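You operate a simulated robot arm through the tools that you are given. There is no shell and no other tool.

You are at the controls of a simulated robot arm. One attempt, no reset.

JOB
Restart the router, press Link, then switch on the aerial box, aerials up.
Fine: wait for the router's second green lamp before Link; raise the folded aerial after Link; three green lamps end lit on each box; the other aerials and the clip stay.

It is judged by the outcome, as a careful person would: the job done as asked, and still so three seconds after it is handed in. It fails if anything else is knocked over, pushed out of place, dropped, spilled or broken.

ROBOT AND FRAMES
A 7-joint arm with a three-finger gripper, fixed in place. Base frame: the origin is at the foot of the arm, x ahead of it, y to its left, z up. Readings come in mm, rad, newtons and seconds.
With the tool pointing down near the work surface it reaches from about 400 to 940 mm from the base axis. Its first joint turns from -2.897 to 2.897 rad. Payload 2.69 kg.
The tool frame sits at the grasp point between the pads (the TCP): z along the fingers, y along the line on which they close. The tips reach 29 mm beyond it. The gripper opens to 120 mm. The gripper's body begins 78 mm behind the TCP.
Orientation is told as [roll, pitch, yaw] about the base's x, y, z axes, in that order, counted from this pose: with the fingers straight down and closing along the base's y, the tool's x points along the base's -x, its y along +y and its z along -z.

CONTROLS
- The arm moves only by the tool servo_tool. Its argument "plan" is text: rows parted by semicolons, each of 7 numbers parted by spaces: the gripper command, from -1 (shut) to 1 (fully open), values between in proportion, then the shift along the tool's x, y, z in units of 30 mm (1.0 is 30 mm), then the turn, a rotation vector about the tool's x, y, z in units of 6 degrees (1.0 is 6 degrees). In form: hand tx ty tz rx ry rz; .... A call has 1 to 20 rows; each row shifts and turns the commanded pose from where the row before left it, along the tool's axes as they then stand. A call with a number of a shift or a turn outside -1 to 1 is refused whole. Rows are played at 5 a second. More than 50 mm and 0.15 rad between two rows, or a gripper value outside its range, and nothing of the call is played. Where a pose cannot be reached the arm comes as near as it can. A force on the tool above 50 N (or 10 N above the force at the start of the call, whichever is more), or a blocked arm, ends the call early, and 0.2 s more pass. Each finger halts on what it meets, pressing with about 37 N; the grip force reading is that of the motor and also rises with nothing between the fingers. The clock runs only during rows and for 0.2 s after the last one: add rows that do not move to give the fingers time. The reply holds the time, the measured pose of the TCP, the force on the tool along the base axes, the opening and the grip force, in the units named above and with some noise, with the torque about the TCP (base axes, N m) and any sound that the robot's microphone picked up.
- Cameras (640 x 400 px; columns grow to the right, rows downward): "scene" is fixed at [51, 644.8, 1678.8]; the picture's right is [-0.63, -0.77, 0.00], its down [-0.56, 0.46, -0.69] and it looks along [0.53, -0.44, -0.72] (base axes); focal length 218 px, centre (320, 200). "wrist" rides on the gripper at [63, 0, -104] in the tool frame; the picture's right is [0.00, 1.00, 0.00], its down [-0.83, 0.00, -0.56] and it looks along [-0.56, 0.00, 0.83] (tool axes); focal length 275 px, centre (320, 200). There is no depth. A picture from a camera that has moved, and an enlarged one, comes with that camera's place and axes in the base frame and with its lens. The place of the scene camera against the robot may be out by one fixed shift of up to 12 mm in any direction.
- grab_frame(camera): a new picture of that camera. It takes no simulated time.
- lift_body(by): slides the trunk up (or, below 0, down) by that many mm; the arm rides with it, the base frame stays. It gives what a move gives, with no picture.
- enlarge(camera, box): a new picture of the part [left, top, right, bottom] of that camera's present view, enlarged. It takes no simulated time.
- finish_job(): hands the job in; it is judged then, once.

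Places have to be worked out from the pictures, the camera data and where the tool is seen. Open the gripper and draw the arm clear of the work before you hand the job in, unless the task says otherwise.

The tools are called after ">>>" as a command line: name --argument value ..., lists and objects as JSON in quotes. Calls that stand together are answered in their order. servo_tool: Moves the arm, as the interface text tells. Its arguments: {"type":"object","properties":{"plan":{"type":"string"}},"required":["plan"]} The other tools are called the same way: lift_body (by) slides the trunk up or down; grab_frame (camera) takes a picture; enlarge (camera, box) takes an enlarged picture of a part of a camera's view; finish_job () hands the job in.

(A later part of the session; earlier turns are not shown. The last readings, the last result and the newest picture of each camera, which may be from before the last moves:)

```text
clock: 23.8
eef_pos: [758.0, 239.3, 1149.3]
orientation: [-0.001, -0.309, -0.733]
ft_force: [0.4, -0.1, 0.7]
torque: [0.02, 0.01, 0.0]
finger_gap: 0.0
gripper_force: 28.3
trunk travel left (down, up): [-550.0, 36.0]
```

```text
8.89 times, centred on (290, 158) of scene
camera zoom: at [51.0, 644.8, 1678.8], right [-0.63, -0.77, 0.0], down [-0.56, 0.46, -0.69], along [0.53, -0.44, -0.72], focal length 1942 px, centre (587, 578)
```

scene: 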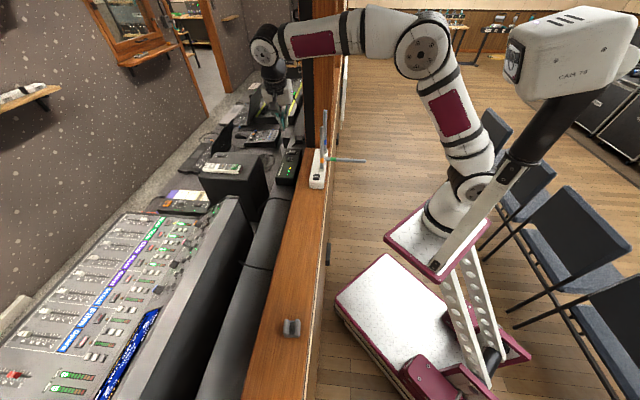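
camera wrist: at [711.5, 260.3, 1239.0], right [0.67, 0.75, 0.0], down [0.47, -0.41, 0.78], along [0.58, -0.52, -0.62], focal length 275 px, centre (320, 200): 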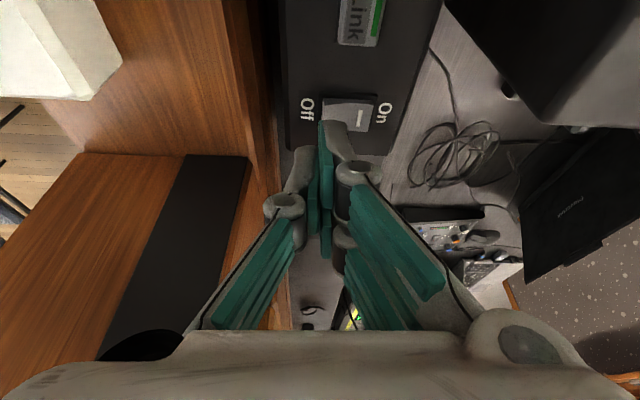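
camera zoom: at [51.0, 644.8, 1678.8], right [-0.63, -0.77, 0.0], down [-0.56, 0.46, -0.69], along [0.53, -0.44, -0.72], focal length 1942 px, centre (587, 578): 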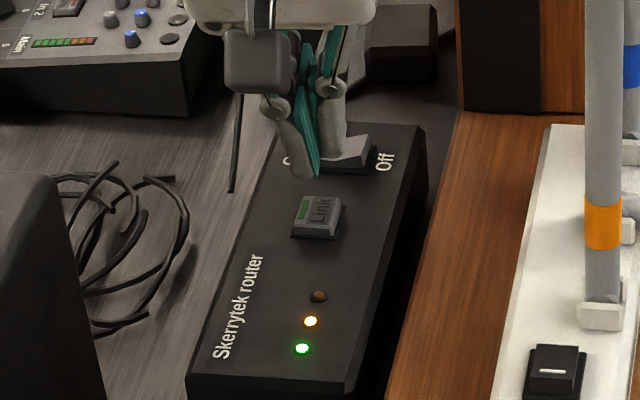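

The second lamp is amber, not yet green, so I'll keep waiting.

>>> servo_tool --plan "-1 0 0 0 0 0 0; -1 0 0 0 0 0 0; -1 0 0 0 0 0 0; -1 0 0 0 0 0 0; -1 0 0 0 0 0 0; -1 0 0 0 0 0 0; -1 0 0 0 0 0 0; -1 0 0 0 0 0 0; -1 0 0 0 0 0 0; -1 0 0 0 0 0 0"

>>> enlarge --camera "scene" --box '[265, 135, 315, 180]'

```text
clock: 26.0
eef_pos: [758.9, 239.0, 1149.5]
orientation: [-0.001, -0.308, -0.735]
ft_force: [0.3, -0.5, 0.0]
torque: [0.01, 0.03, 0.01]
finger_gap: 0.0
gripper_force: 28.3
trunk travel left (down, up): [-550.0, 36.0]
```

```text
8.89 times, centred on (290, 158) of scene
camera zoom: at [51.0, 644.8, 1678.8], right [-0.63, -0.77, 0.0], down [-0.56, 0.46, -0.69], along [0.53, -0.44, -0.72], focal length 1942 px, centre (587, 578)
```

zoom: 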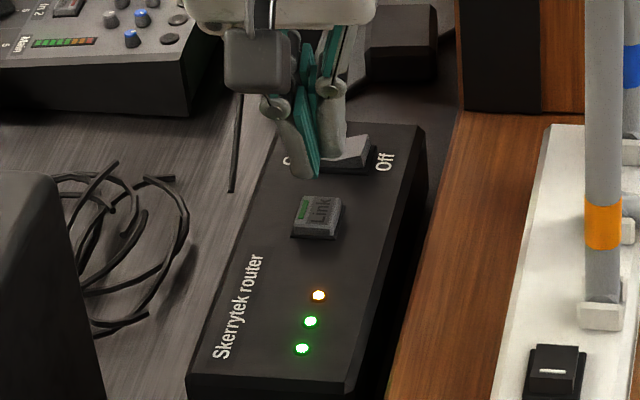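

The second lamp is green and the third is amber, so it's time for Link. I'll press straight down.

>>> servo_tool --plan "-1 0.051 0 0.159 0 0 0; -1 0.051 0 0.159 0 0 0; -1 0.051 0 0.159 0 0 0; -1 0.051 0 0.159 0 0 0; -1 0.0254 0 0.0793 0 0 0; -1 0.0254 0 0.0793 0 0 0; -1 0.0254 0 0.0793 0 0 0"

>>> enlarge --camera "scene" --box '[265, 135, 315, 180]'

>>> enlarge --camera "wrist" --box '[250, 50, 390, 170]'

```text
clock: 27.6
eef_pos: [757.0, 238.4, 1119.7]
orientation: [0.0, -0.31, -0.733]
ft_force: [0.2, -0.5, 2.2]
torque: [0.0, 0.0, 0.01]
finger_gap: 0.0
gripper_force: 28.4
trunk travel left (down, up): [-550.0, 36.0]
heard: click
```

```text
8.89 times, centred on (290, 158) of scene
camera zoom: at [51.0, 644.8, 1678.8], right [-0.63, -0.77, 0.0], down [-0.56, 0.46, -0.69], along [0.53, -0.44, -0.72], focal length 1942 px, centre (587, 578)
```

zoom: 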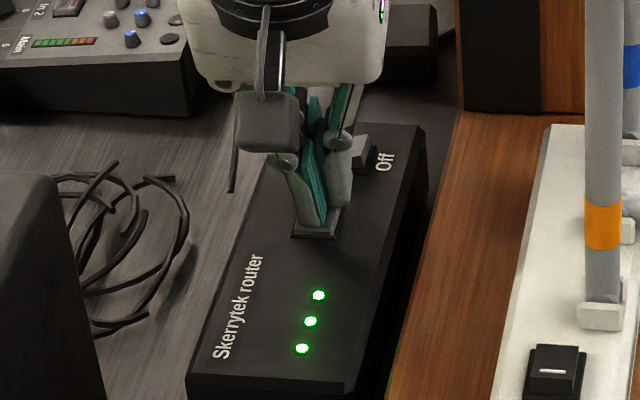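

```text
3.33 times, centred on (320, 110) of wrist
camera zoom: at [689.4, 299.7, 1201.0], right [0.67, 0.75, 0.0], down [0.47, -0.41, 0.78], along [0.58, -0.52, -0.62], focal length 918 px, centre (320, 500)
```

zoom: 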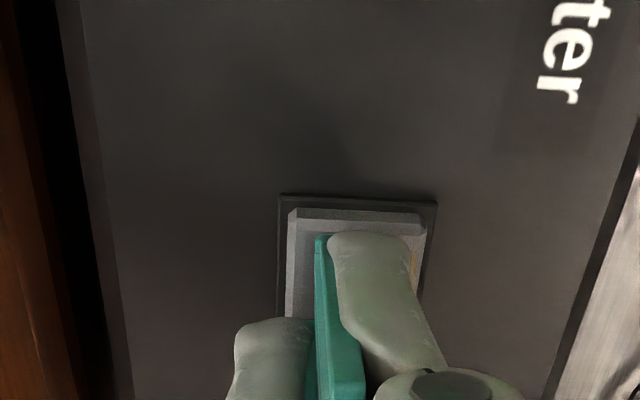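

Link clicked and all three router lamps are green. I'll lift straight up and away from the router.

>>> servo_tool --plan "-1 -0.142 0 -0.444 0 0 0; -1 -0.285 0 -0.889 0 0 0; -1 -0.285 0 -0.889 0 0 0; -1 -0.285 0 -0.889 0 0 0; -1 -0.285 0 -0.889 0 0 0; -1 -0.285 0 -0.889 0 0 0; -1 -0.285 0 -0.889 0 0 0; -1 0 0 0 0 0 0"

>>> grab_frame --camera "scene"

>>> grab_frame --camera "wrist"

>>> enlarge --camera "scene" --box '[270, 90, 380, 190]'

```text
clock: 29.4
eef_pos: [757.1, 237.6, 1304.3]
orientation: [0.0, -0.308, -0.734]
ft_force: [1.0, -0.8, -0.3]
torque: [-0.01, 0.02, 0.02]
finger_gap: 0.0
gripper_force: 28.3
trunk travel left (down, up): [-550.0, 36.0]
```

```text
taken
```

scene: 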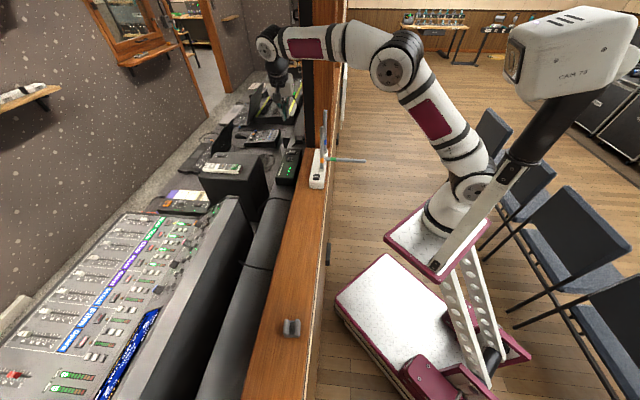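

```text
taken
camera wrist: at [690.0, 299.1, 1384.8], right [0.67, 0.75, 0.0], down [0.47, -0.41, 0.78], along [0.58, -0.52, -0.62], focal length 275 px, centre (320, 200)
```

wrist: 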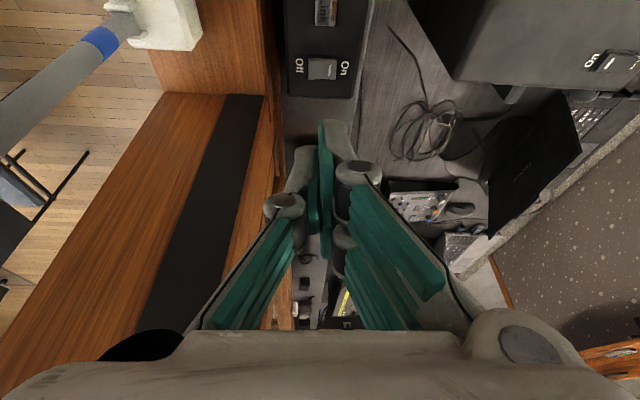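

```text
4.00 times, centred on (325, 140) of scene
camera zoom: at [51.0, 644.8, 1678.8], right [-0.63, -0.77, 0.0], down [-0.56, 0.46, -0.69], along [0.53, -0.44, -0.72], focal length 874 px, centre (300, 440)
```

zoom: 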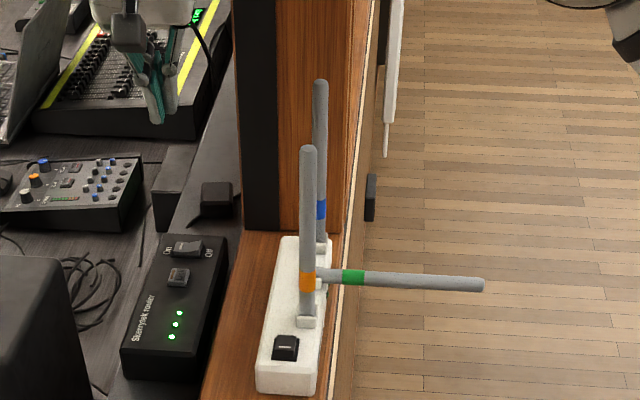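

The router is finished, with three green lamps lit. Next is the folded green aerial. I'll raise the hand above the aerial tips, move back along the ledge, and cross to the robot's side while straightening the hand.

>>> servo_tool --plan "-1 0.448 0 -0.785 0 0 0; -1 0.448 0 -0.785 0 0 0; -1 0.448 0 -0.785 0 0 0; -1 0.448 0 -0.785 0 0 0; -1 0.448 0 -0.785 0 0 0; -1 0.448 0 -0.785 0 0 0; -1 0 0 0 0 0 0"

>>> grab_frame --camera "wrist"

>>> grab_frame --camera "scene"

```text
clock: 31.0
eef_pos: [666.9, 319.9, 1413.0]
orientation: [-0.002, -0.309, -0.734]
ft_force: [1.1, -0.6, 0.0]
torque: [0.01, -0.02, 0.02]
finger_gap: 0.1
gripper_force: 29.1
trunk travel left (down, up): [-550.0, 36.0]
```

```text
taken
camera wrist: at [599.4, 381.1, 1493.6], right [0.67, 0.75, 0.0], down [0.47, -0.41, 0.78], along [0.58, -0.52, -0.62], focal length 275 px, centre (320, 200)
```

wrist: 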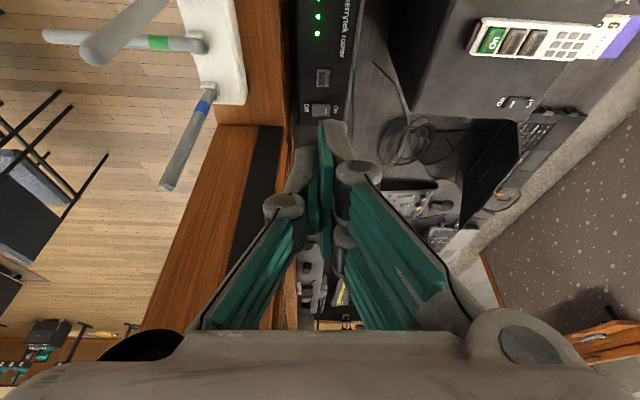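

```text
taken
```

scene: 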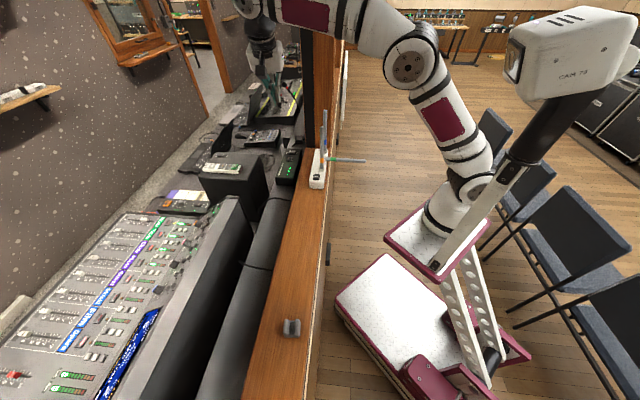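

The readings match the plan: the upright aerial tips are near z≈1320 and the tool tips are at about 1385. Now I'll cross over to the robot's side while straightening the hand.

>>> servo_tool --plan "-1 0 -0.94 0 0 1 0; -1 0 -0.94 0 0 1 0; -1 0 -0.94 0 0 0.95 0; -1 0 -0.94 0 0 0 0; -1 0 -0.94 0 0 0 0; -1 0 -0.94 0 0 0 0; -1 0 -0.94 0 0 0 0; -1 0 -0.94 0 0 0 0; -1 0 -0.94 0 0 0 0; -1 0 -0.94 0 0 0 0; -1 0 0 0 0 0 0"

>>> grab_frame --camera "wrist"

>>> grab_frame --camera "scene"

```text
clock: 33.4
eef_pos: [477.8, 110.1, 1413.9]
orientation: [-0.001, 0.0, -0.735]
ft_force: [0.2, 0.7, 0.4]
torque: [0.02, -0.04, 0.04]
finger_gap: 0.1
gripper_force: 28.4
trunk travel left (down, up): [-550.0, 36.0]
```

```text
taken
camera wrist: at [431.1, 151.3, 1518.8], right [0.67, 0.75, 0.0], down [0.62, -0.55, 0.56], along [0.41, -0.37, -0.83], focal length 275 px, centre (320, 200)
```

wrist: 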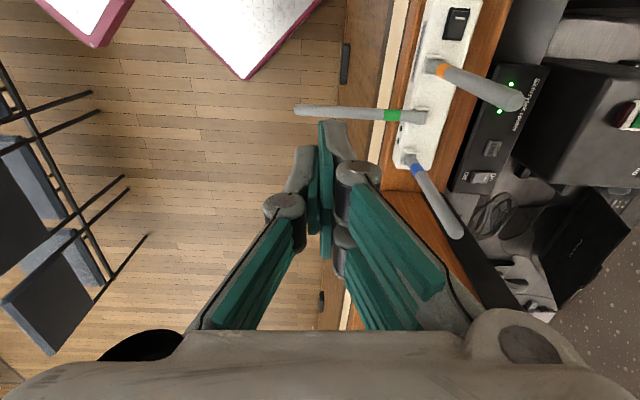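

```text
taken
```

scene: 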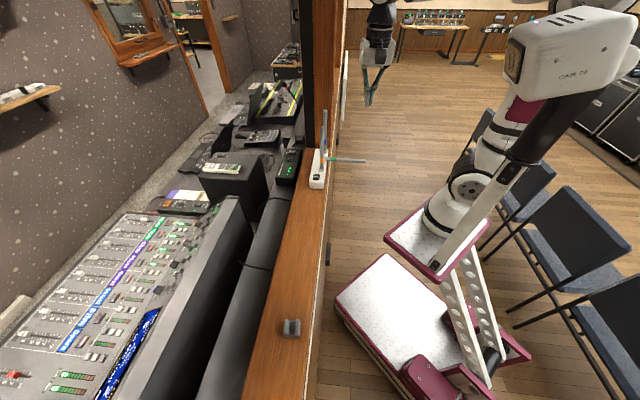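

The green aerial lies from its hinge at about (a=333, b=540, z=1148) to its tip at (324, 370, 1149). Before lifting it, I'll check the space along the wall near the post and the detail of the hinge.

>>> enlarge --camera "scene" --box '[310, 40, 400, 170]'

>>> enlarge --camera "wrist" --box '[280, 40, 540, 200]'

```text
3.08 times, centred on (355, 105) of scene
camera zoom: at [51.0, 644.8, 1678.8], right [-0.63, -0.77, 0.0], down [-0.56, 0.46, -0.69], along [0.53, -0.44, -0.72], focal length 672 px, centre (212, 492)
```

zoom: 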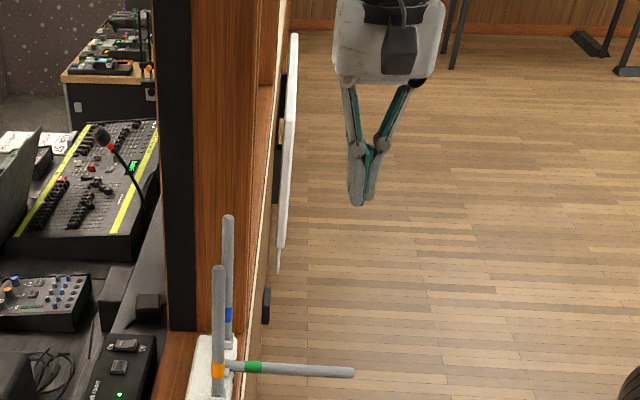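

```text
2.46 times, centred on (410, 120) of wrist
camera zoom: at [431.1, 151.3, 1518.8], right [0.67, 0.75, 0.0], down [0.62, -0.55, 0.56], along [0.41, -0.37, -0.83], focal length 678 px, centre (98, 397)
```

zoom: 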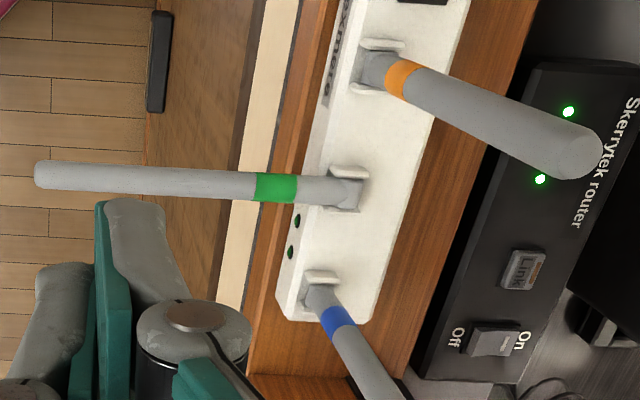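

The space beside the aerial on the room side is clear. I'll move past the aerial toward the post side and lean the hand 48°, so the closed fingers can slide under the aerial's outer end and lift it.

>>> servo_tool --plan "-1 -0.927 -0.04 0 0 0 0; -1 -0.927 -0.04 0 0 0 0; -1 -0.927 -0.04 0 0 0 0; -1 -0.927 -0.04 0 0 0 0; -1 -0.927 -0.04 0 0 0 0; -1 0 0 0 0 1 0; -1 0 0 0 0 1 0; -1 0 0 0 0 1 0; -1 0 0 0 0 1 0; -1 0 0 0 0 1 0; -1 0 0 0 0 1 0; -1 0 0 0 0 1 0; -1 0 0 0 0 1 0; -1 0 0 0 0 0 0"

>>> grab_frame --camera "wrist"

>>> grab_frame --camera "scene"

```text
clock: 36.4
eef_pos: [579.1, 12.0, 1414.7]
orientation: [0.0, 0.782, -0.734]
ft_force: [0.5, 1.4, 0.7]
torque: [-0.17, -0.08, 0.08]
finger_gap: 0.1
gripper_force: 28.9
out of reach, approached as far as the arm can: row 13
trunk travel left (down, up): [-550.0, 36.0]
```

```text
taken
camera wrist: at [601.0, -7.4, 1532.5], right [0.67, 0.75, 0.0], down [0.73, -0.65, -0.19], along [-0.14, 0.13, -0.98], focal length 275 px, centre (320, 200)
```

wrist: 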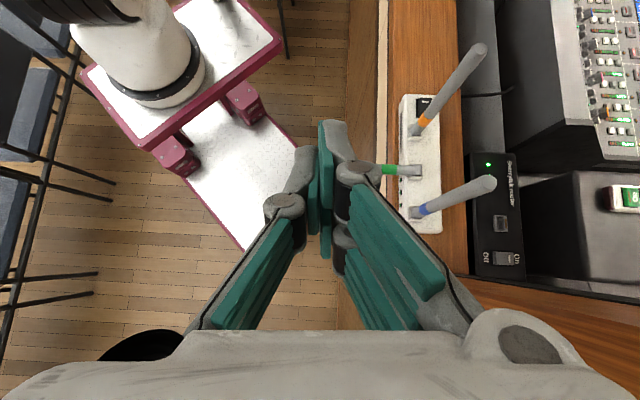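

```text
taken
```

scene: 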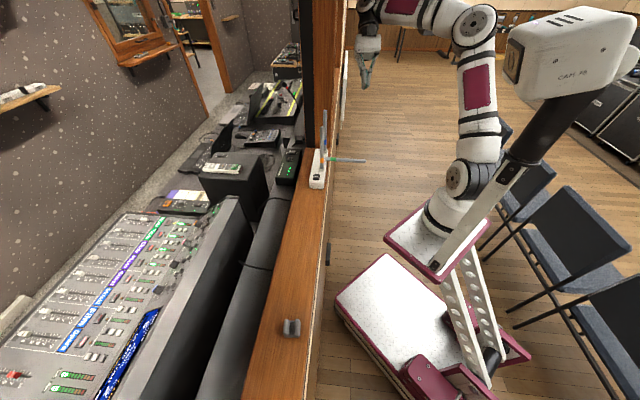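

The lean reached about 45°, which is enough, though the last row was out of reach at this height. I'll trim the commanded tilt and descend beside the aerial's outer end.

>>> servo_tool --plan "-1 -0.34 0 0.34 0 -0.5 0; -1 -0.68 0 0.68 0 0 0; -1 -0.68 0 0.68 0 0 0; -1 -0.68 0 0.68 0 0 0; -1 -0.68 0 0.68 0 0 0; -1 -0.68 0 0.68 0 0 0; -1 -0.68 0 0.68 0 0 0; -1 0 0 0 0 0 0"

>>> grab_frame --camera "wrist"

>>> grab_frame --camera "scene"

```text
clock: 38.2
eef_pos: [585.9, 6.1, 1227.3]
orientation: [-0.001, 0.733, -0.734]
ft_force: [-0.4, 0.7, 0.5]
torque: [-0.01, 0.01, 0.0]
finger_gap: 0.0
gripper_force: 28.6
trunk travel left (down, up): [-550.0, 36.0]
```

```text
taken
camera wrist: at [602.4, -9.7, 1346.8], right [0.67, 0.75, 0.0], down [0.74, -0.66, -0.14], along [-0.1, 0.1, -0.99], focal length 275 px, centre (320, 200)
```

wrist: 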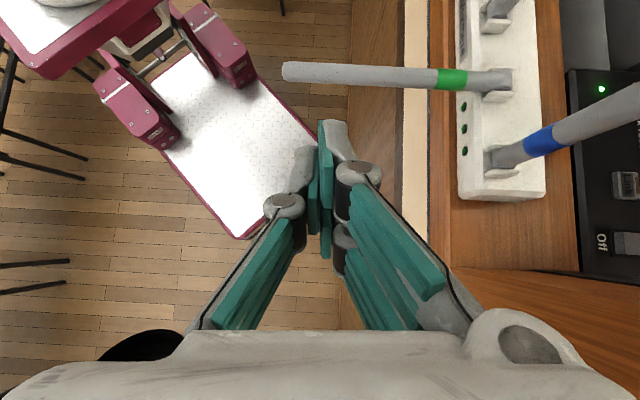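

```text
taken
```

scene: 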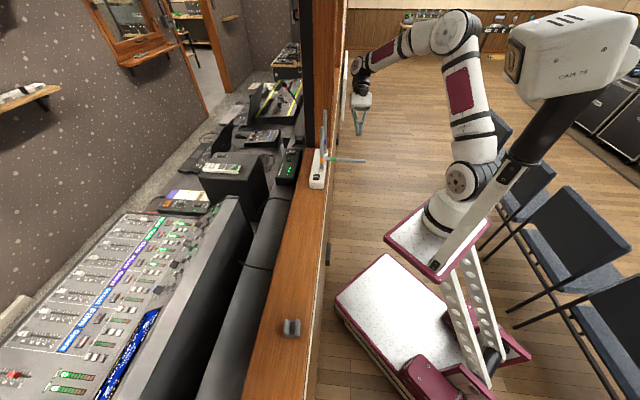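

From this view the aerial sits as computed, at tip a=326, b=368 and z≈1149. I'll descend beside it until the closed fingers are below its level.

>>> servo_tool --plan "-1 -0.585 0 0.65 0 0 0; -1 -0.585 0 0.65 0 0 0; -1 -0.585 0 0.65 0 0 0; -1 -0.585 0 0.65 0 0 0; -1 0 0 0 0 0 0"

>>> grab_frame --camera "wrist"

>>> enlarge --camera "scene" --box '[300, 70, 420, 190]'

```text
clock: 39.4
eef_pos: [586.1, 4.0, 1121.5]
orientation: [0.0, 0.733, -0.733]
ft_force: [-0.2, -0.8, -0.6]
torque: [0.0, -0.02, 0.0]
finger_gap: 0.1
gripper_force: 28.8
trunk travel left (down, up): [-550.0, 36.0]
```

```text
taken
camera wrist: at [603.2, -10.8, 1242.6], right [0.67, 0.75, 0.0], down [0.74, -0.66, -0.14], along [-0.1, 0.1, -0.99], focal length 275 px, centre (320, 200)
```

wrist: 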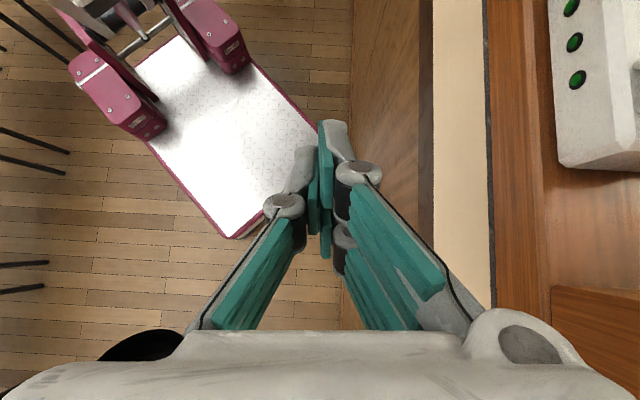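

```text
3.33 times, centred on (360, 130) of scene
camera zoom: at [51.0, 644.8, 1678.8], right [-0.63, -0.77, 0.0], down [-0.56, 0.46, -0.69], along [0.53, -0.44, -0.72], focal length 728 px, centre (187, 433)
```

zoom: 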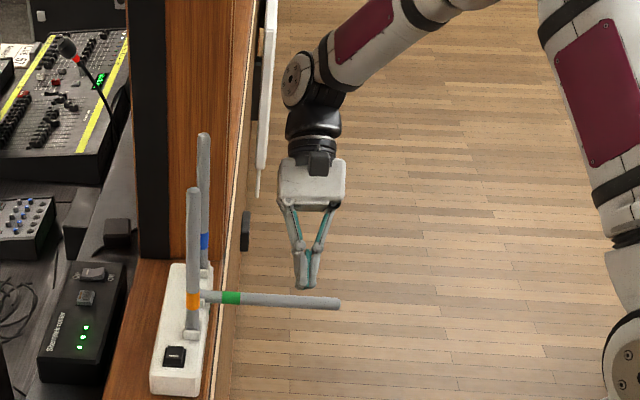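

The fingers are below the aerial's level and beside its outer half. I'll slide them under it, toward the switch end of the box.

>>> servo_tool --plan "-1 0.557 0 0.502 0 0 0; -1 0.557 0 0.502 0 0 0; -1 0.557 0 0.502 0 0 0; -1 0.557 0 0.502 0 0 0; -1 0 0 0 0 0 0"

>>> grab_frame --camera "wrist"

>>> enlarge --camera "scene" --box '[300, 110, 380, 180]'

```text
clock: 40.6
eef_pos: [518.3, 67.2, 1121.5]
orientation: [0.001, 0.732, -0.732]
ft_force: [0.7, -0.7, -0.4]
torque: [0.03, 0.01, -0.03]
finger_gap: 0.0
gripper_force: 29.0
trunk travel left (down, up): [-550.0, 36.0]
```

```text
taken
camera wrist: at [536.1, 51.1, 1241.8], right [0.67, 0.75, 0.0], down [0.74, -0.66, -0.14], along [-0.1, 0.1, -0.99], focal length 275 px, centre (320, 200)
```

wrist: 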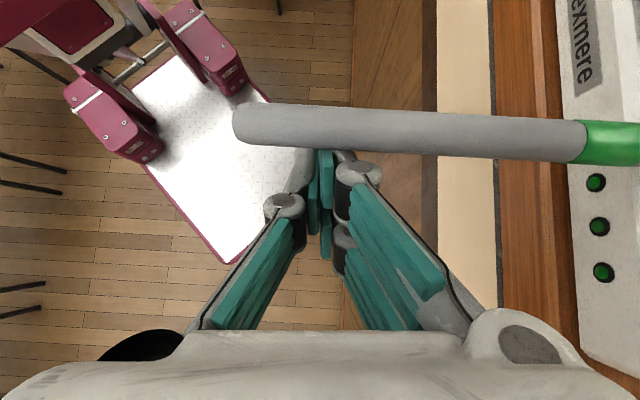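

```text
5.71 times, centred on (340, 145) of scene
camera zoom: at [51.0, 644.8, 1678.8], right [-0.63, -0.77, 0.0], down [-0.56, 0.46, -0.69], along [0.53, -0.44, -0.72], focal length 1249 px, centre (206, 514)
```

zoom: 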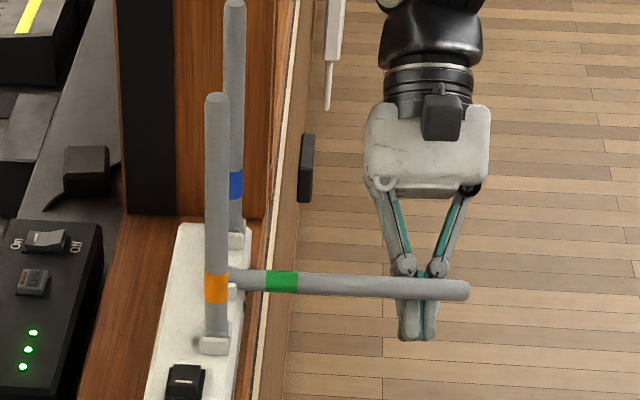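

The closed fingers are now directly under the aerial. I'll raise them gently along an arc about the hinge and watch force and picture.

>>> servo_tool --plan "-1 0.156 0 -0.174 0 0 0; -1 0.156 0 -0.174 0 0 0; -1 0.332 0.027 -0.369 0 0 0; -1 0.33 0.077 -0.367 0 0 0; -1 0.323 0.13 -0.359 0 0 0; -1 0 0 0 0 0 0"

>>> grab_frame --camera "wrist"

>>> enlarge --camera "scene" --box '[300, 90, 390, 180]'

```text
clock: 42.0
eef_pos: [523.0, 70.7, 1179.9]
orientation: [-0.002, 0.732, -0.734]
ft_force: [0.3, 0.0, -0.2]
torque: [-0.05, 0.02, -0.01]
finger_gap: 0.0
gripper_force: 28.3
trunk travel left (down, up): [-550.0, 36.0]
```

```text
taken
camera wrist: at [540.3, 55.7, 1299.5], right [0.67, 0.75, 0.0], down [0.74, -0.66, -0.14], along [-0.1, 0.1, -0.99], focal length 275 px, centre (320, 200)
```

wrist: 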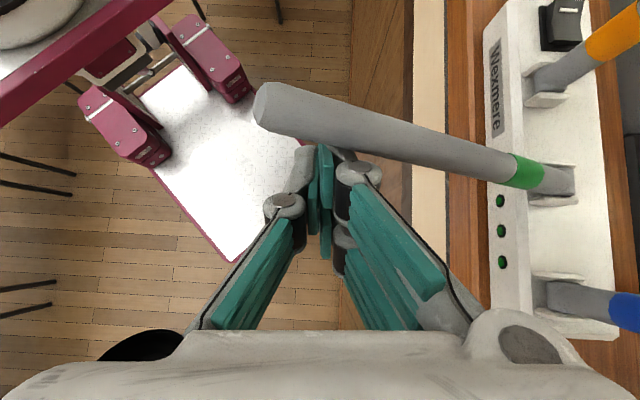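

```text
4.44 times, centred on (345, 135) of scene
camera zoom: at [51.0, 644.8, 1678.8], right [-0.63, -0.77, 0.0], down [-0.56, 0.46, -0.69], along [0.53, -0.44, -0.72], focal length 971 px, centre (209, 489)
```

zoom: 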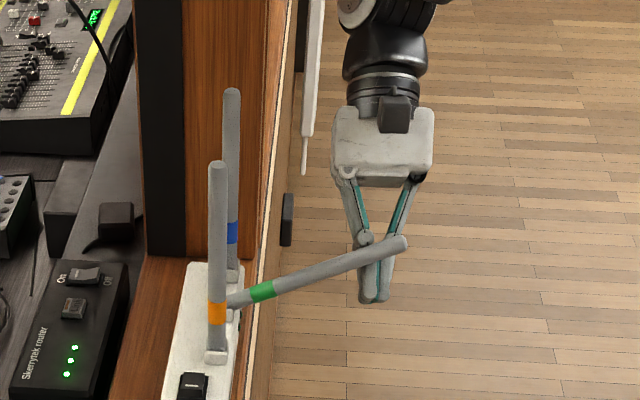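

The aerial is rising smoothly with almost no force. I'll continue along the arc to about 45°.

>>> servo_tool --plan "-1 0.312 0.18 -0.347 0 0 0; -1 0.297 0.227 -0.329 0 0 0; -1 0.281 0.27 -0.312 0 0 0; -1 0.259 0.313 -0.287 0 0 0; -1 0 0 0 0 0 0"

>>> grab_frame --camera "wrist"

>>> enlarge --camera "scene" --box '[300, 90, 390, 180]'

```text
clock: 43.2
eef_pos: [543.3, 93.9, 1232.2]
orientation: [-0.003, 0.73, -0.735]
ft_force: [-0.5, -0.3, 0.4]
torque: [-0.02, -0.01, 0.02]
finger_gap: 0.0
gripper_force: 27.9
trunk travel left (down, up): [-550.0, 36.0]
```

```text
taken
camera wrist: at [559.9, 77.6, 1351.4], right [0.67, 0.75, 0.0], down [0.74, -0.66, -0.14], along [-0.1, 0.1, -0.99], focal length 275 px, centre (320, 200)
```

wrist: 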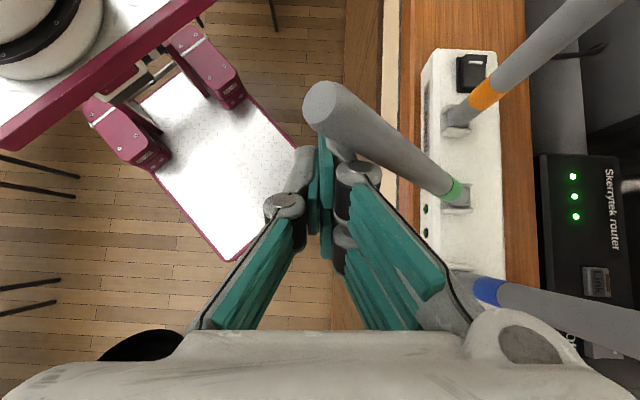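

```text
4.44 times, centred on (345, 135) of scene
camera zoom: at [51.0, 644.8, 1678.8], right [-0.63, -0.77, 0.0], down [-0.56, 0.46, -0.69], along [0.53, -0.44, -0.72], focal length 971 px, centre (209, 489)
```

zoom: 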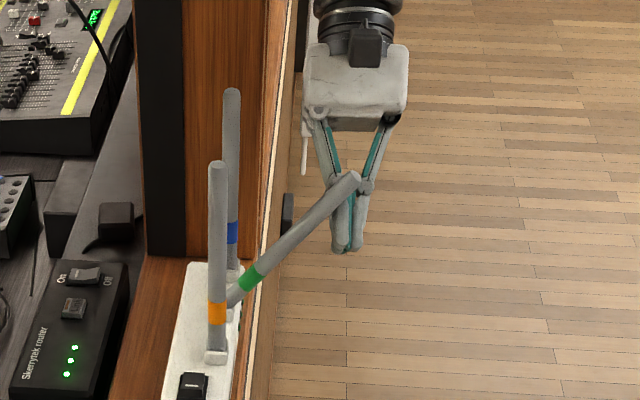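

The aerial is at about 45°. I'll back the fingers off a little, square to their contact face, to see whether the hinge holds by itself.

>>> servo_tool --plan "-1 -0.25 0 0 0 0 0; -1 -0.25 0 0 0 0 0; -1 0 0 0 0 0 0; -1 0 0 0 0 0 0; -1 0 0 0 0 0 0"

>>> grab_frame --camera "wrist"

>>> enlarge --camera "scene" --box '[300, 90, 390, 180]'

```text
clock: 44.4
eef_pos: [551.3, 84.4, 1221.8]
orientation: [-0.002, 0.731, -0.732]
ft_force: [0.0, 0.1, -0.3]
torque: [-0.01, 0.01, -0.01]
finger_gap: 0.0
gripper_force: 28.9
trunk travel left (down, up): [-550.0, 36.0]
```

```text
taken
camera wrist: at [568.8, 69.3, 1341.1], right [0.67, 0.75, 0.0], down [0.74, -0.66, -0.14], along [-0.1, 0.1, -0.99], focal length 275 px, centre (320, 200)
```

wrist: 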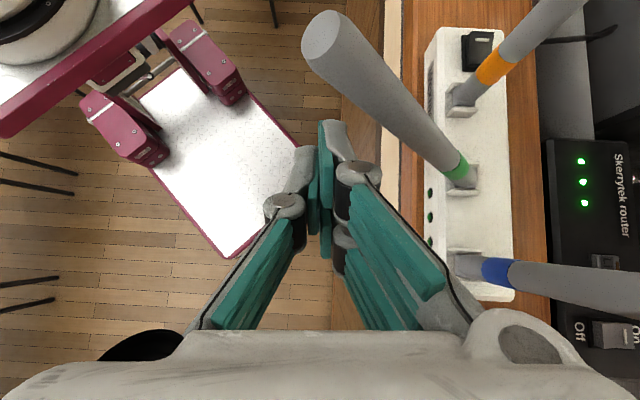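

```text
4.44 times, centred on (345, 135) of scene
camera zoom: at [51.0, 644.8, 1678.8], right [-0.63, -0.77, 0.0], down [-0.56, 0.46, -0.69], along [0.53, -0.44, -0.72], focal length 971 px, centre (209, 489)
```

zoom: 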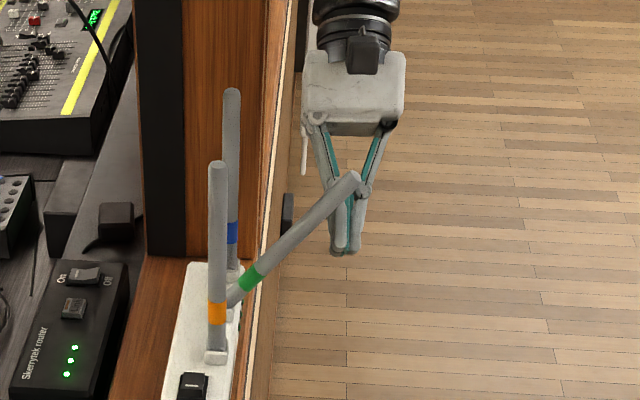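

The hinge holds the aerial at about 50° on its own. I'll withdraw toward the room, straighten the hand to vertical, and set up to push the aerial's end toward upright with the flat side of the fingers.

>>> servo_tool --plan "-1 -0.1 -0.69 0 0 0 0; -1 0 -0.69 0 0 0 0; -1 0 -0.69 0 0 0 0; -1 0 0 0 0 -1 0; -1 0 0 0 0 -1 0; -1 0 0 0 0 -1 0; -1 0 0 0 0 -1 0; -1 0 0 0 0 -1 0; -1 0 0 0 0 -1 0; -1 0 0 0 0 -0.98 0; -1 0.4 0 -0.55 0 0 0; -1 0.4 0 -0.55 0 0 0; -1 0 0 0 0 0 0"

>>> grab_frame --camera "wrist"

>>> enlarge --camera "scene" --box '[290, 60, 410, 180]'

```text
clock: 47.2
eef_pos: [494.3, 55.8, 1251.7]
orientation: [0.0, 0.0, -0.732]
ft_force: [0.1, -0.3, -0.1]
torque: [-0.02, -0.05, 0.01]
finger_gap: 0.1
gripper_force: 28.7
trunk travel left (down, up): [-550.0, 36.0]
```

```text
taken
camera wrist: at [447.6, 96.4, 1356.6], right [0.67, 0.75, 0.0], down [0.62, -0.55, 0.56], along [0.41, -0.37, -0.83], focal length 275 px, centre (320, 200)
```

wrist: 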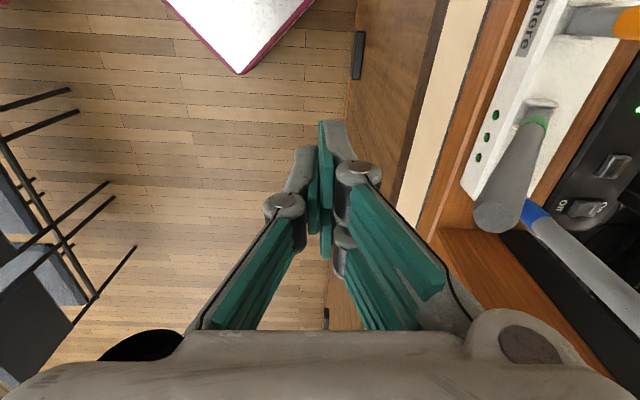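

```text
3.33 times, centred on (350, 120) of scene
camera zoom: at [51.0, 644.8, 1678.8], right [-0.63, -0.77, 0.0], down [-0.56, 0.46, -0.69], along [0.53, -0.44, -0.72], focal length 728 px, centre (220, 467)
```

zoom: 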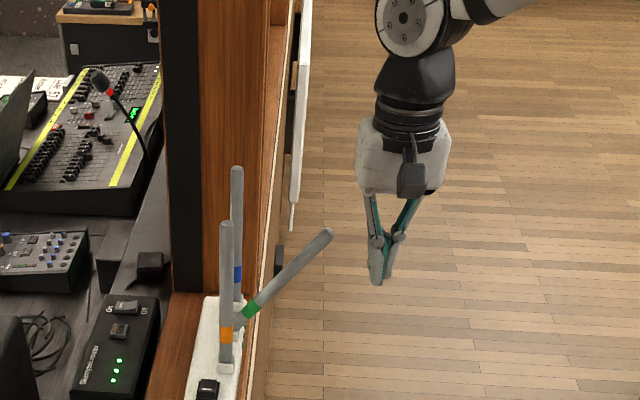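

The fingers are lined up with the aerial's end, which is at about b=431, z=1280. I'll push it inward while rising along its arc, and stop part way to check.

>>> servo_tool --plan "-1 0 0.75 0 0 0 0; -1 0 0.72 0 0 0 0; -1 0 0.4 -0.26 0 0 0; -1 0 0.4 -0.26 0 0 0; -1 0 0.43 -0.22 0 0 0; -1 0 0.43 -0.22 0 0 0; -1 0 0 0 0 0 0"

>>> grab_frame --camera "wrist"

>>> enlarge --camera "scene" --box '[290, 80, 380, 180]'

```text
clock: 48.8
eef_pos: [557.6, 122.9, 1282.9]
orientation: [-0.001, 0.002, -0.734]
ft_force: [-0.3, 0.0, -0.4]
torque: [0.01, 0.04, -0.02]
finger_gap: 0.0
gripper_force: 28.9
trunk travel left (down, up): [-550.0, 36.0]
```

```text
taken
camera wrist: at [510.5, 165.5, 1387.5], right [0.67, 0.75, 0.0], down [0.62, -0.55, 0.56], along [0.41, -0.37, -0.83], focal length 275 px, centre (320, 200)
```

wrist: 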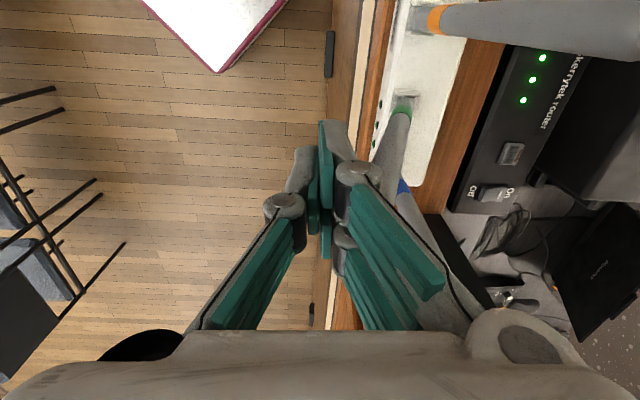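

```text
4.00 times, centred on (335, 130) of scene
camera zoom: at [51.0, 644.8, 1678.8], right [-0.63, -0.77, 0.0], down [-0.56, 0.46, -0.69], along [0.53, -0.44, -0.72], focal length 874 px, centre (260, 480)
```

zoom: 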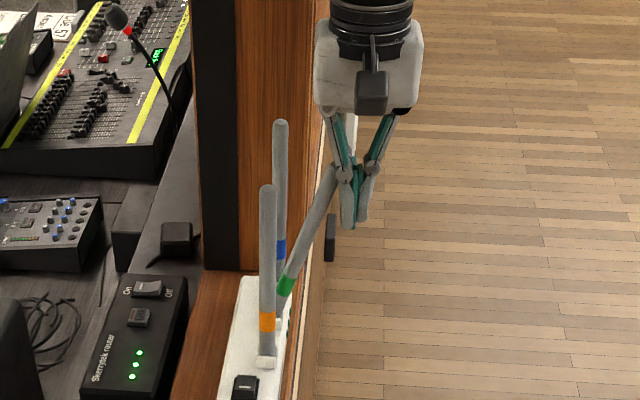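

The aerial is near 68°, but its end is riding on the knuckle. I'll back off slightly, raise so that only the straight tip section meets its top, and push on.

>>> servo_tool --plan "-1 0 -0.4 0 0 0 0; -1 0 0 -0.53 0 0 0; -1 0 0 -0.53 0 0 0; -1 0 0.45 0 0 0 0; -1 0 0.45 0 0 0 0; -1 0 0.4 0 0 0 0; -1 0 0 0 0 0 0"

>>> grab_frame --camera "wrist"

>>> enlarge --camera "scene" --box '[290, 80, 380, 180]'

```text
clock: 50.4
eef_pos: [575.5, 144.2, 1313.2]
orientation: [-0.001, 0.003, -0.735]
ft_force: [-0.1, 0.2, -0.3]
torque: [-0.01, 0.0, 0.0]
finger_gap: 0.5
gripper_force: 28.2
trunk travel left (down, up): [-550.0, 36.0]
```

```text
taken
camera wrist: at [528.8, 186.2, 1418.7], right [0.67, 0.75, 0.0], down [0.62, -0.55, 0.56], along [0.41, -0.37, -0.83], focal length 275 px, centre (320, 200)
```

wrist: 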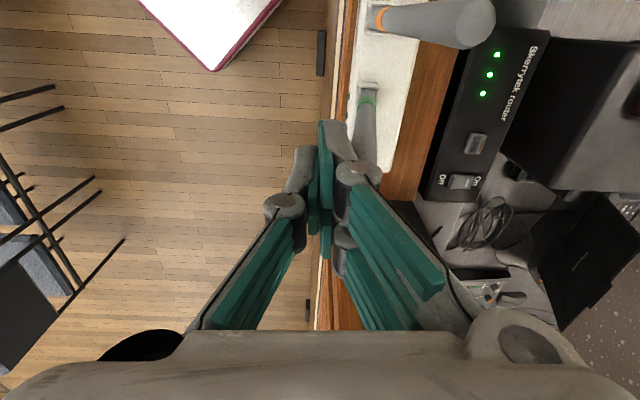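

```text
4.00 times, centred on (335, 130) of scene
camera zoom: at [51.0, 644.8, 1678.8], right [-0.63, -0.77, 0.0], down [-0.56, 0.46, -0.69], along [0.53, -0.44, -0.72], focal length 874 px, centre (260, 480)
```

zoom: 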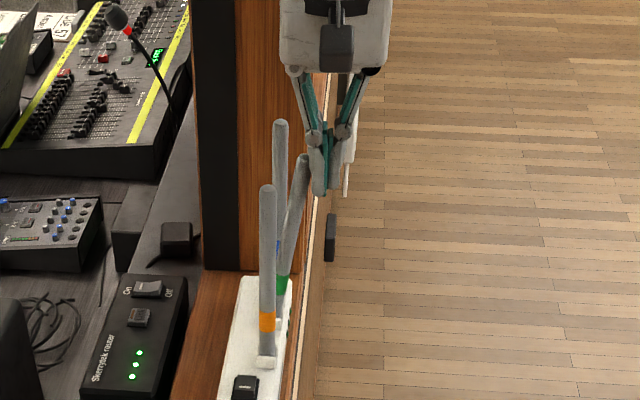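

The aerial is now roughly 5° short of upright. I'll nudge inward in small steps and compare it with its neighbours.

>>> servo_tool --plan "-1 0 0.15 0 0 0 0; -1 0 0.15 0 0 0 0; -1 0 0 0 0 0 0"

>>> enlarge --camera "scene" --box '[296, 95, 346, 175]'

>>> enlarge --camera "wrist" --box '[280, 60, 440, 200]'

```text
clock: 51.2
eef_pos: [581.6, 149.8, 1313.1]
orientation: [-0.001, 0.001, -0.732]
ft_force: [-0.7, 0.1, -0.2]
torque: [-0.01, -0.01, 0.0]
finger_gap: 0.0
gripper_force: 28.4
trunk travel left (down, up): [-550.0, 36.0]
```

```text
5.00 times, centred on (321, 135) of scene
camera zoom: at [51.0, 644.8, 1678.8], right [-0.63, -0.77, 0.0], down [-0.56, 0.46, -0.69], along [0.53, -0.44, -0.72], focal length 1093 px, centre (315, 525)
```

zoom: 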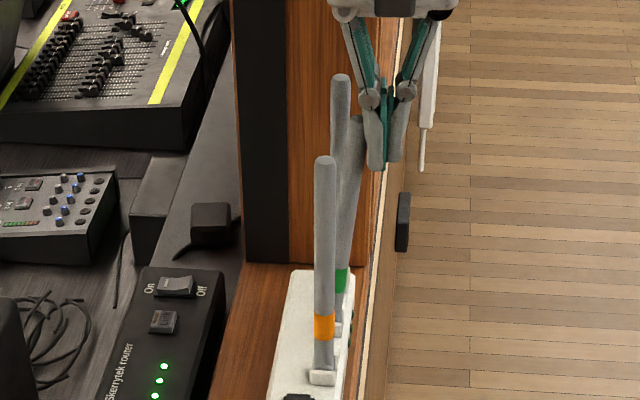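

```text
2.86 times, centred on (360, 130) of wrist
camera zoom: at [535.0, 192.1, 1417.6], right [0.67, 0.75, 0.0], down [0.62, -0.55, 0.55], along [0.41, -0.37, -0.83], focal length 786 px, centre (206, 400)
```

zoom: 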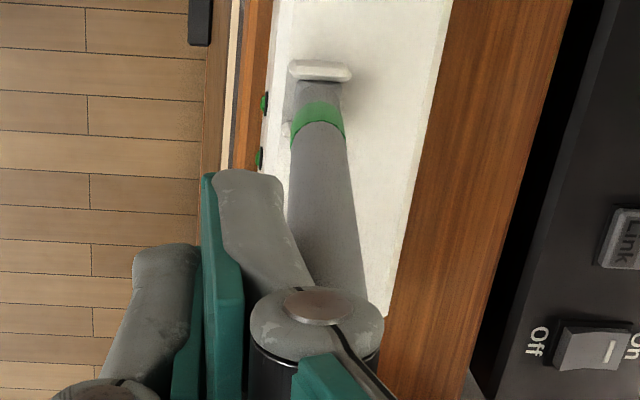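

About 3° remain. I'll nudge 6 mm more and check again.

>>> servo_tool --plan "-1 0 0.1 0 0 0 0; -1 0 0.1 0 0 0 0; -1 0 0 0 0 0 0"

>>> enlarge --camera "scene" --box '[300, 100, 340, 170]'

>>> grab_frame --camera "wrist"

```text
clock: 52.0
eef_pos: [586.0, 154.5, 1313.5]
orientation: [0.001, 0.002, -0.733]
ft_force: [0.0, -0.2, 0.7]
torque: [-0.02, 0.0, 0.04]
finger_gap: 0.0
gripper_force: 28.5
trunk travel left (down, up): [-550.0, 36.0]
```

```text
5.71 times, centred on (320, 135) of scene
camera zoom: at [51.0, 644.8, 1678.8], right [-0.63, -0.77, 0.0], down [-0.56, 0.46, -0.69], along [0.53, -0.44, -0.72], focal length 1249 px, centre (320, 571)
```

zoom: 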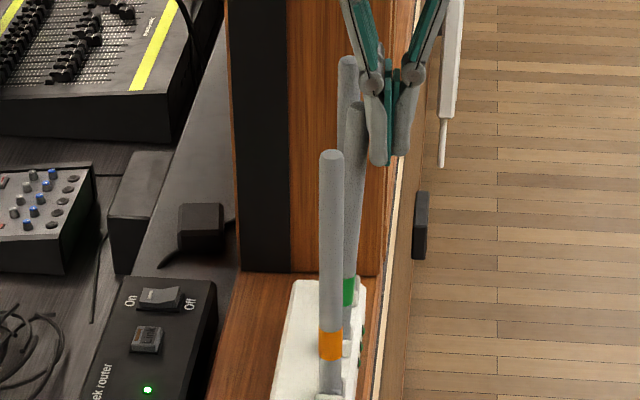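

```text
taken
camera wrist: at [539.2, 196.7, 1418.2], right [0.67, 0.75, 0.0], down [0.62, -0.55, 0.56], along [0.41, -0.37, -0.83], focal length 275 px, centre (320, 200)
```

wrist: 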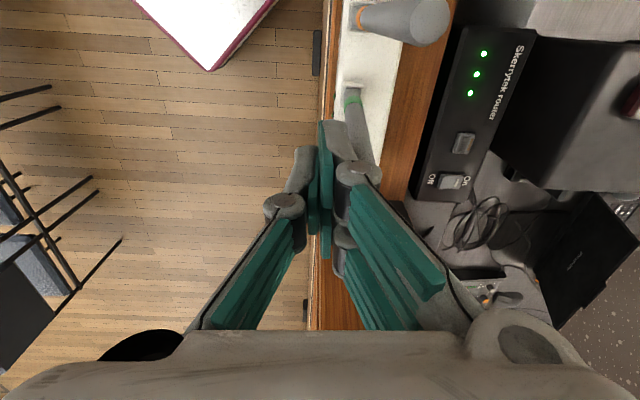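

I'll zoom in further to measure the remaining lean.

>>> enlarge --camera "scene" --box '[310, 105, 338, 140]'

>>> enlarge --camera "scene" --box '[310, 135, 338, 170]'

```text
11.43 times, centred on (324, 122) of scene
camera zoom: at [51.0, 644.8, 1678.8], right [-0.63, -0.77, 0.0], down [-0.56, 0.46, -0.69], along [0.53, -0.44, -0.72], focal length 2497 px, centre (274, 1086)
```

zoom: 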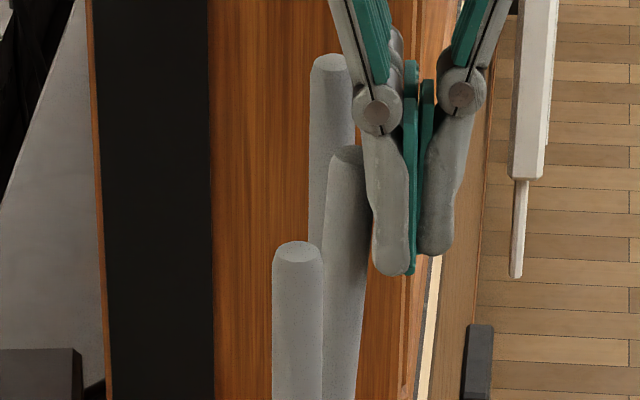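

```text
11.43 times, centred on (324, 152) of scene
camera zoom: at [51.0, 644.8, 1678.8], right [-0.63, -0.77, 0.0], down [-0.56, 0.46, -0.69], along [0.53, -0.44, -0.72], focal length 2497 px, centre (274, 743)
```

zoom: 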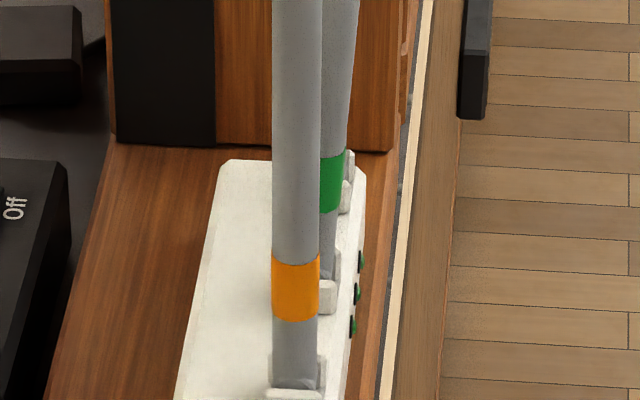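

The measurement gives about 3° still to go, roughly 9 mm at the top. I'll nudge another 6 mm.

>>> servo_tool --plan "-1 0 0.1 0 0 0 0; -1 0 0.1 0 0 0 0; -1 0 0 0 0 0 0"

>>> enlarge --camera "scene" --box '[310, 105, 338, 140]'

>>> enlarge --camera "scene" --box '[310, 135, 338, 170]'

```text
clock: 52.8
eef_pos: [589.2, 158.9, 1314.0]
orientation: [-0.003, 0.002, -0.733]
ft_force: [-1.3, -0.4, 0.1]
torque: [0.01, 0.0, -0.03]
finger_gap: 0.3
gripper_force: 28.5
trunk travel left (down, up): [-550.0, 36.0]
```

```text
11.43 times, centred on (324, 122) of scene
camera zoom: at [51.0, 644.8, 1678.8], right [-0.63, -0.77, 0.0], down [-0.56, 0.46, -0.69], along [0.53, -0.44, -0.72], focal length 2497 px, centre (274, 1086)
```

zoom: 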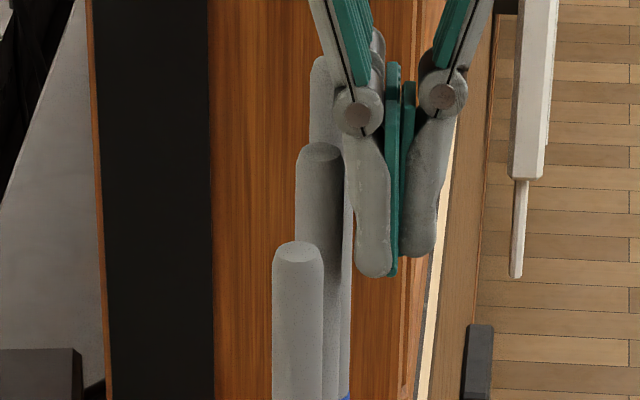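

```text
11.43 times, centred on (324, 152) of scene
camera zoom: at [51.0, 644.8, 1678.8], right [-0.63, -0.77, 0.0], down [-0.56, 0.46, -0.69], along [0.53, -0.44, -0.72], focal length 2497 px, centre (274, 743)
```

zoom: 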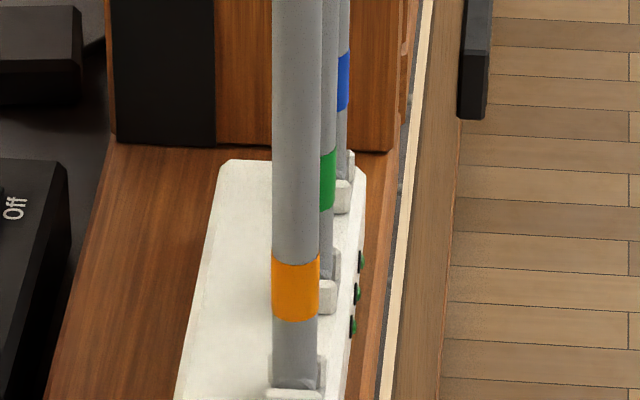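

The aerial now lines up with its neighbours to within about 1°. I'll back the fingers away toward the room and verify that it stays.

>>> servo_tool --plan "-1 0 -0.3 0 0 0 0; -1 0 -0.8 0 0 0 0; -1 0 -0.9 0 0 0 0; -1 0 -0.9 0 0 0 0; -1 0 0 -0.9 0 0 0; -1 0 0 -0.9 0 0 0; -1 0 0 -0.9 0 0 0; -1 0 0 0 0 0 0"

>>> enlarge --camera "scene" --box '[300, 95, 350, 175]'

>>> grab_frame --camera "wrist"

>>> grab_frame --camera "scene"

```text
clock: 54.6
eef_pos: [532.4, 95.9, 1397.0]
orientation: [-0.004, 0.002, -0.732]
ft_force: [0.3, 0.4, -0.4]
torque: [0.01, -0.01, 0.03]
finger_gap: 0.0
gripper_force: 28.9
trunk travel left (down, up): [-550.0, 36.0]
```

```text
5.00 times, centred on (325, 135) of scene
camera zoom: at [51.0, 644.8, 1678.8], right [-0.63, -0.77, 0.0], down [-0.56, 0.46, -0.69], along [0.53, -0.44, -0.72], focal length 1093 px, centre (295, 525)
```

zoom: 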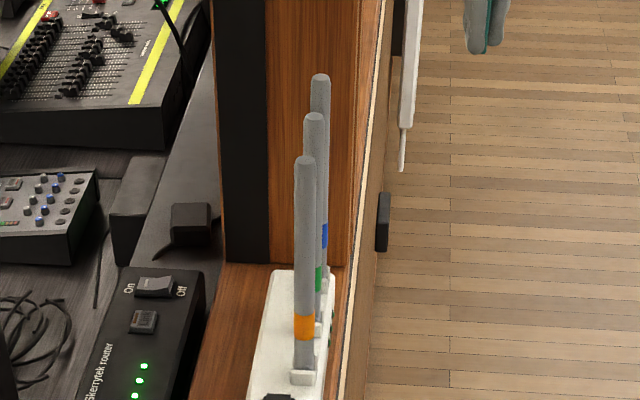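

```text
taken
camera wrist: at [486.1, 137.1, 1500.8], right [0.67, 0.75, 0.0], down [0.62, -0.55, 0.55], along [0.41, -0.37, -0.83], focal length 275 px, centre (320, 200)
```

wrist: 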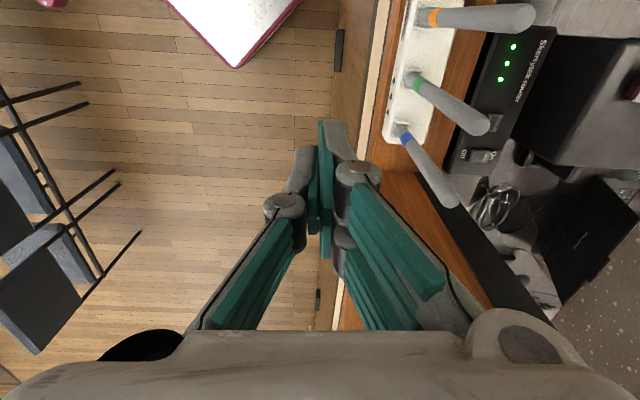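

```text
taken
```

scene: 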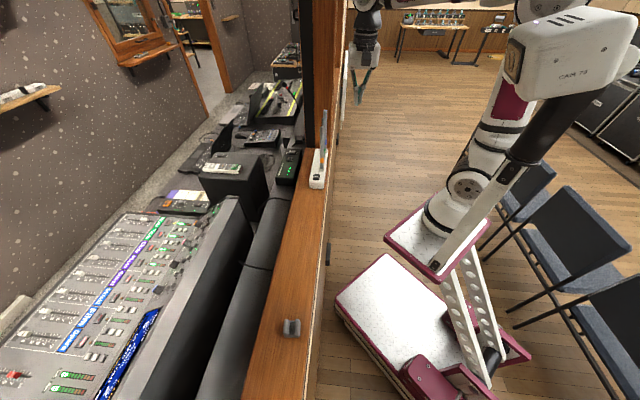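

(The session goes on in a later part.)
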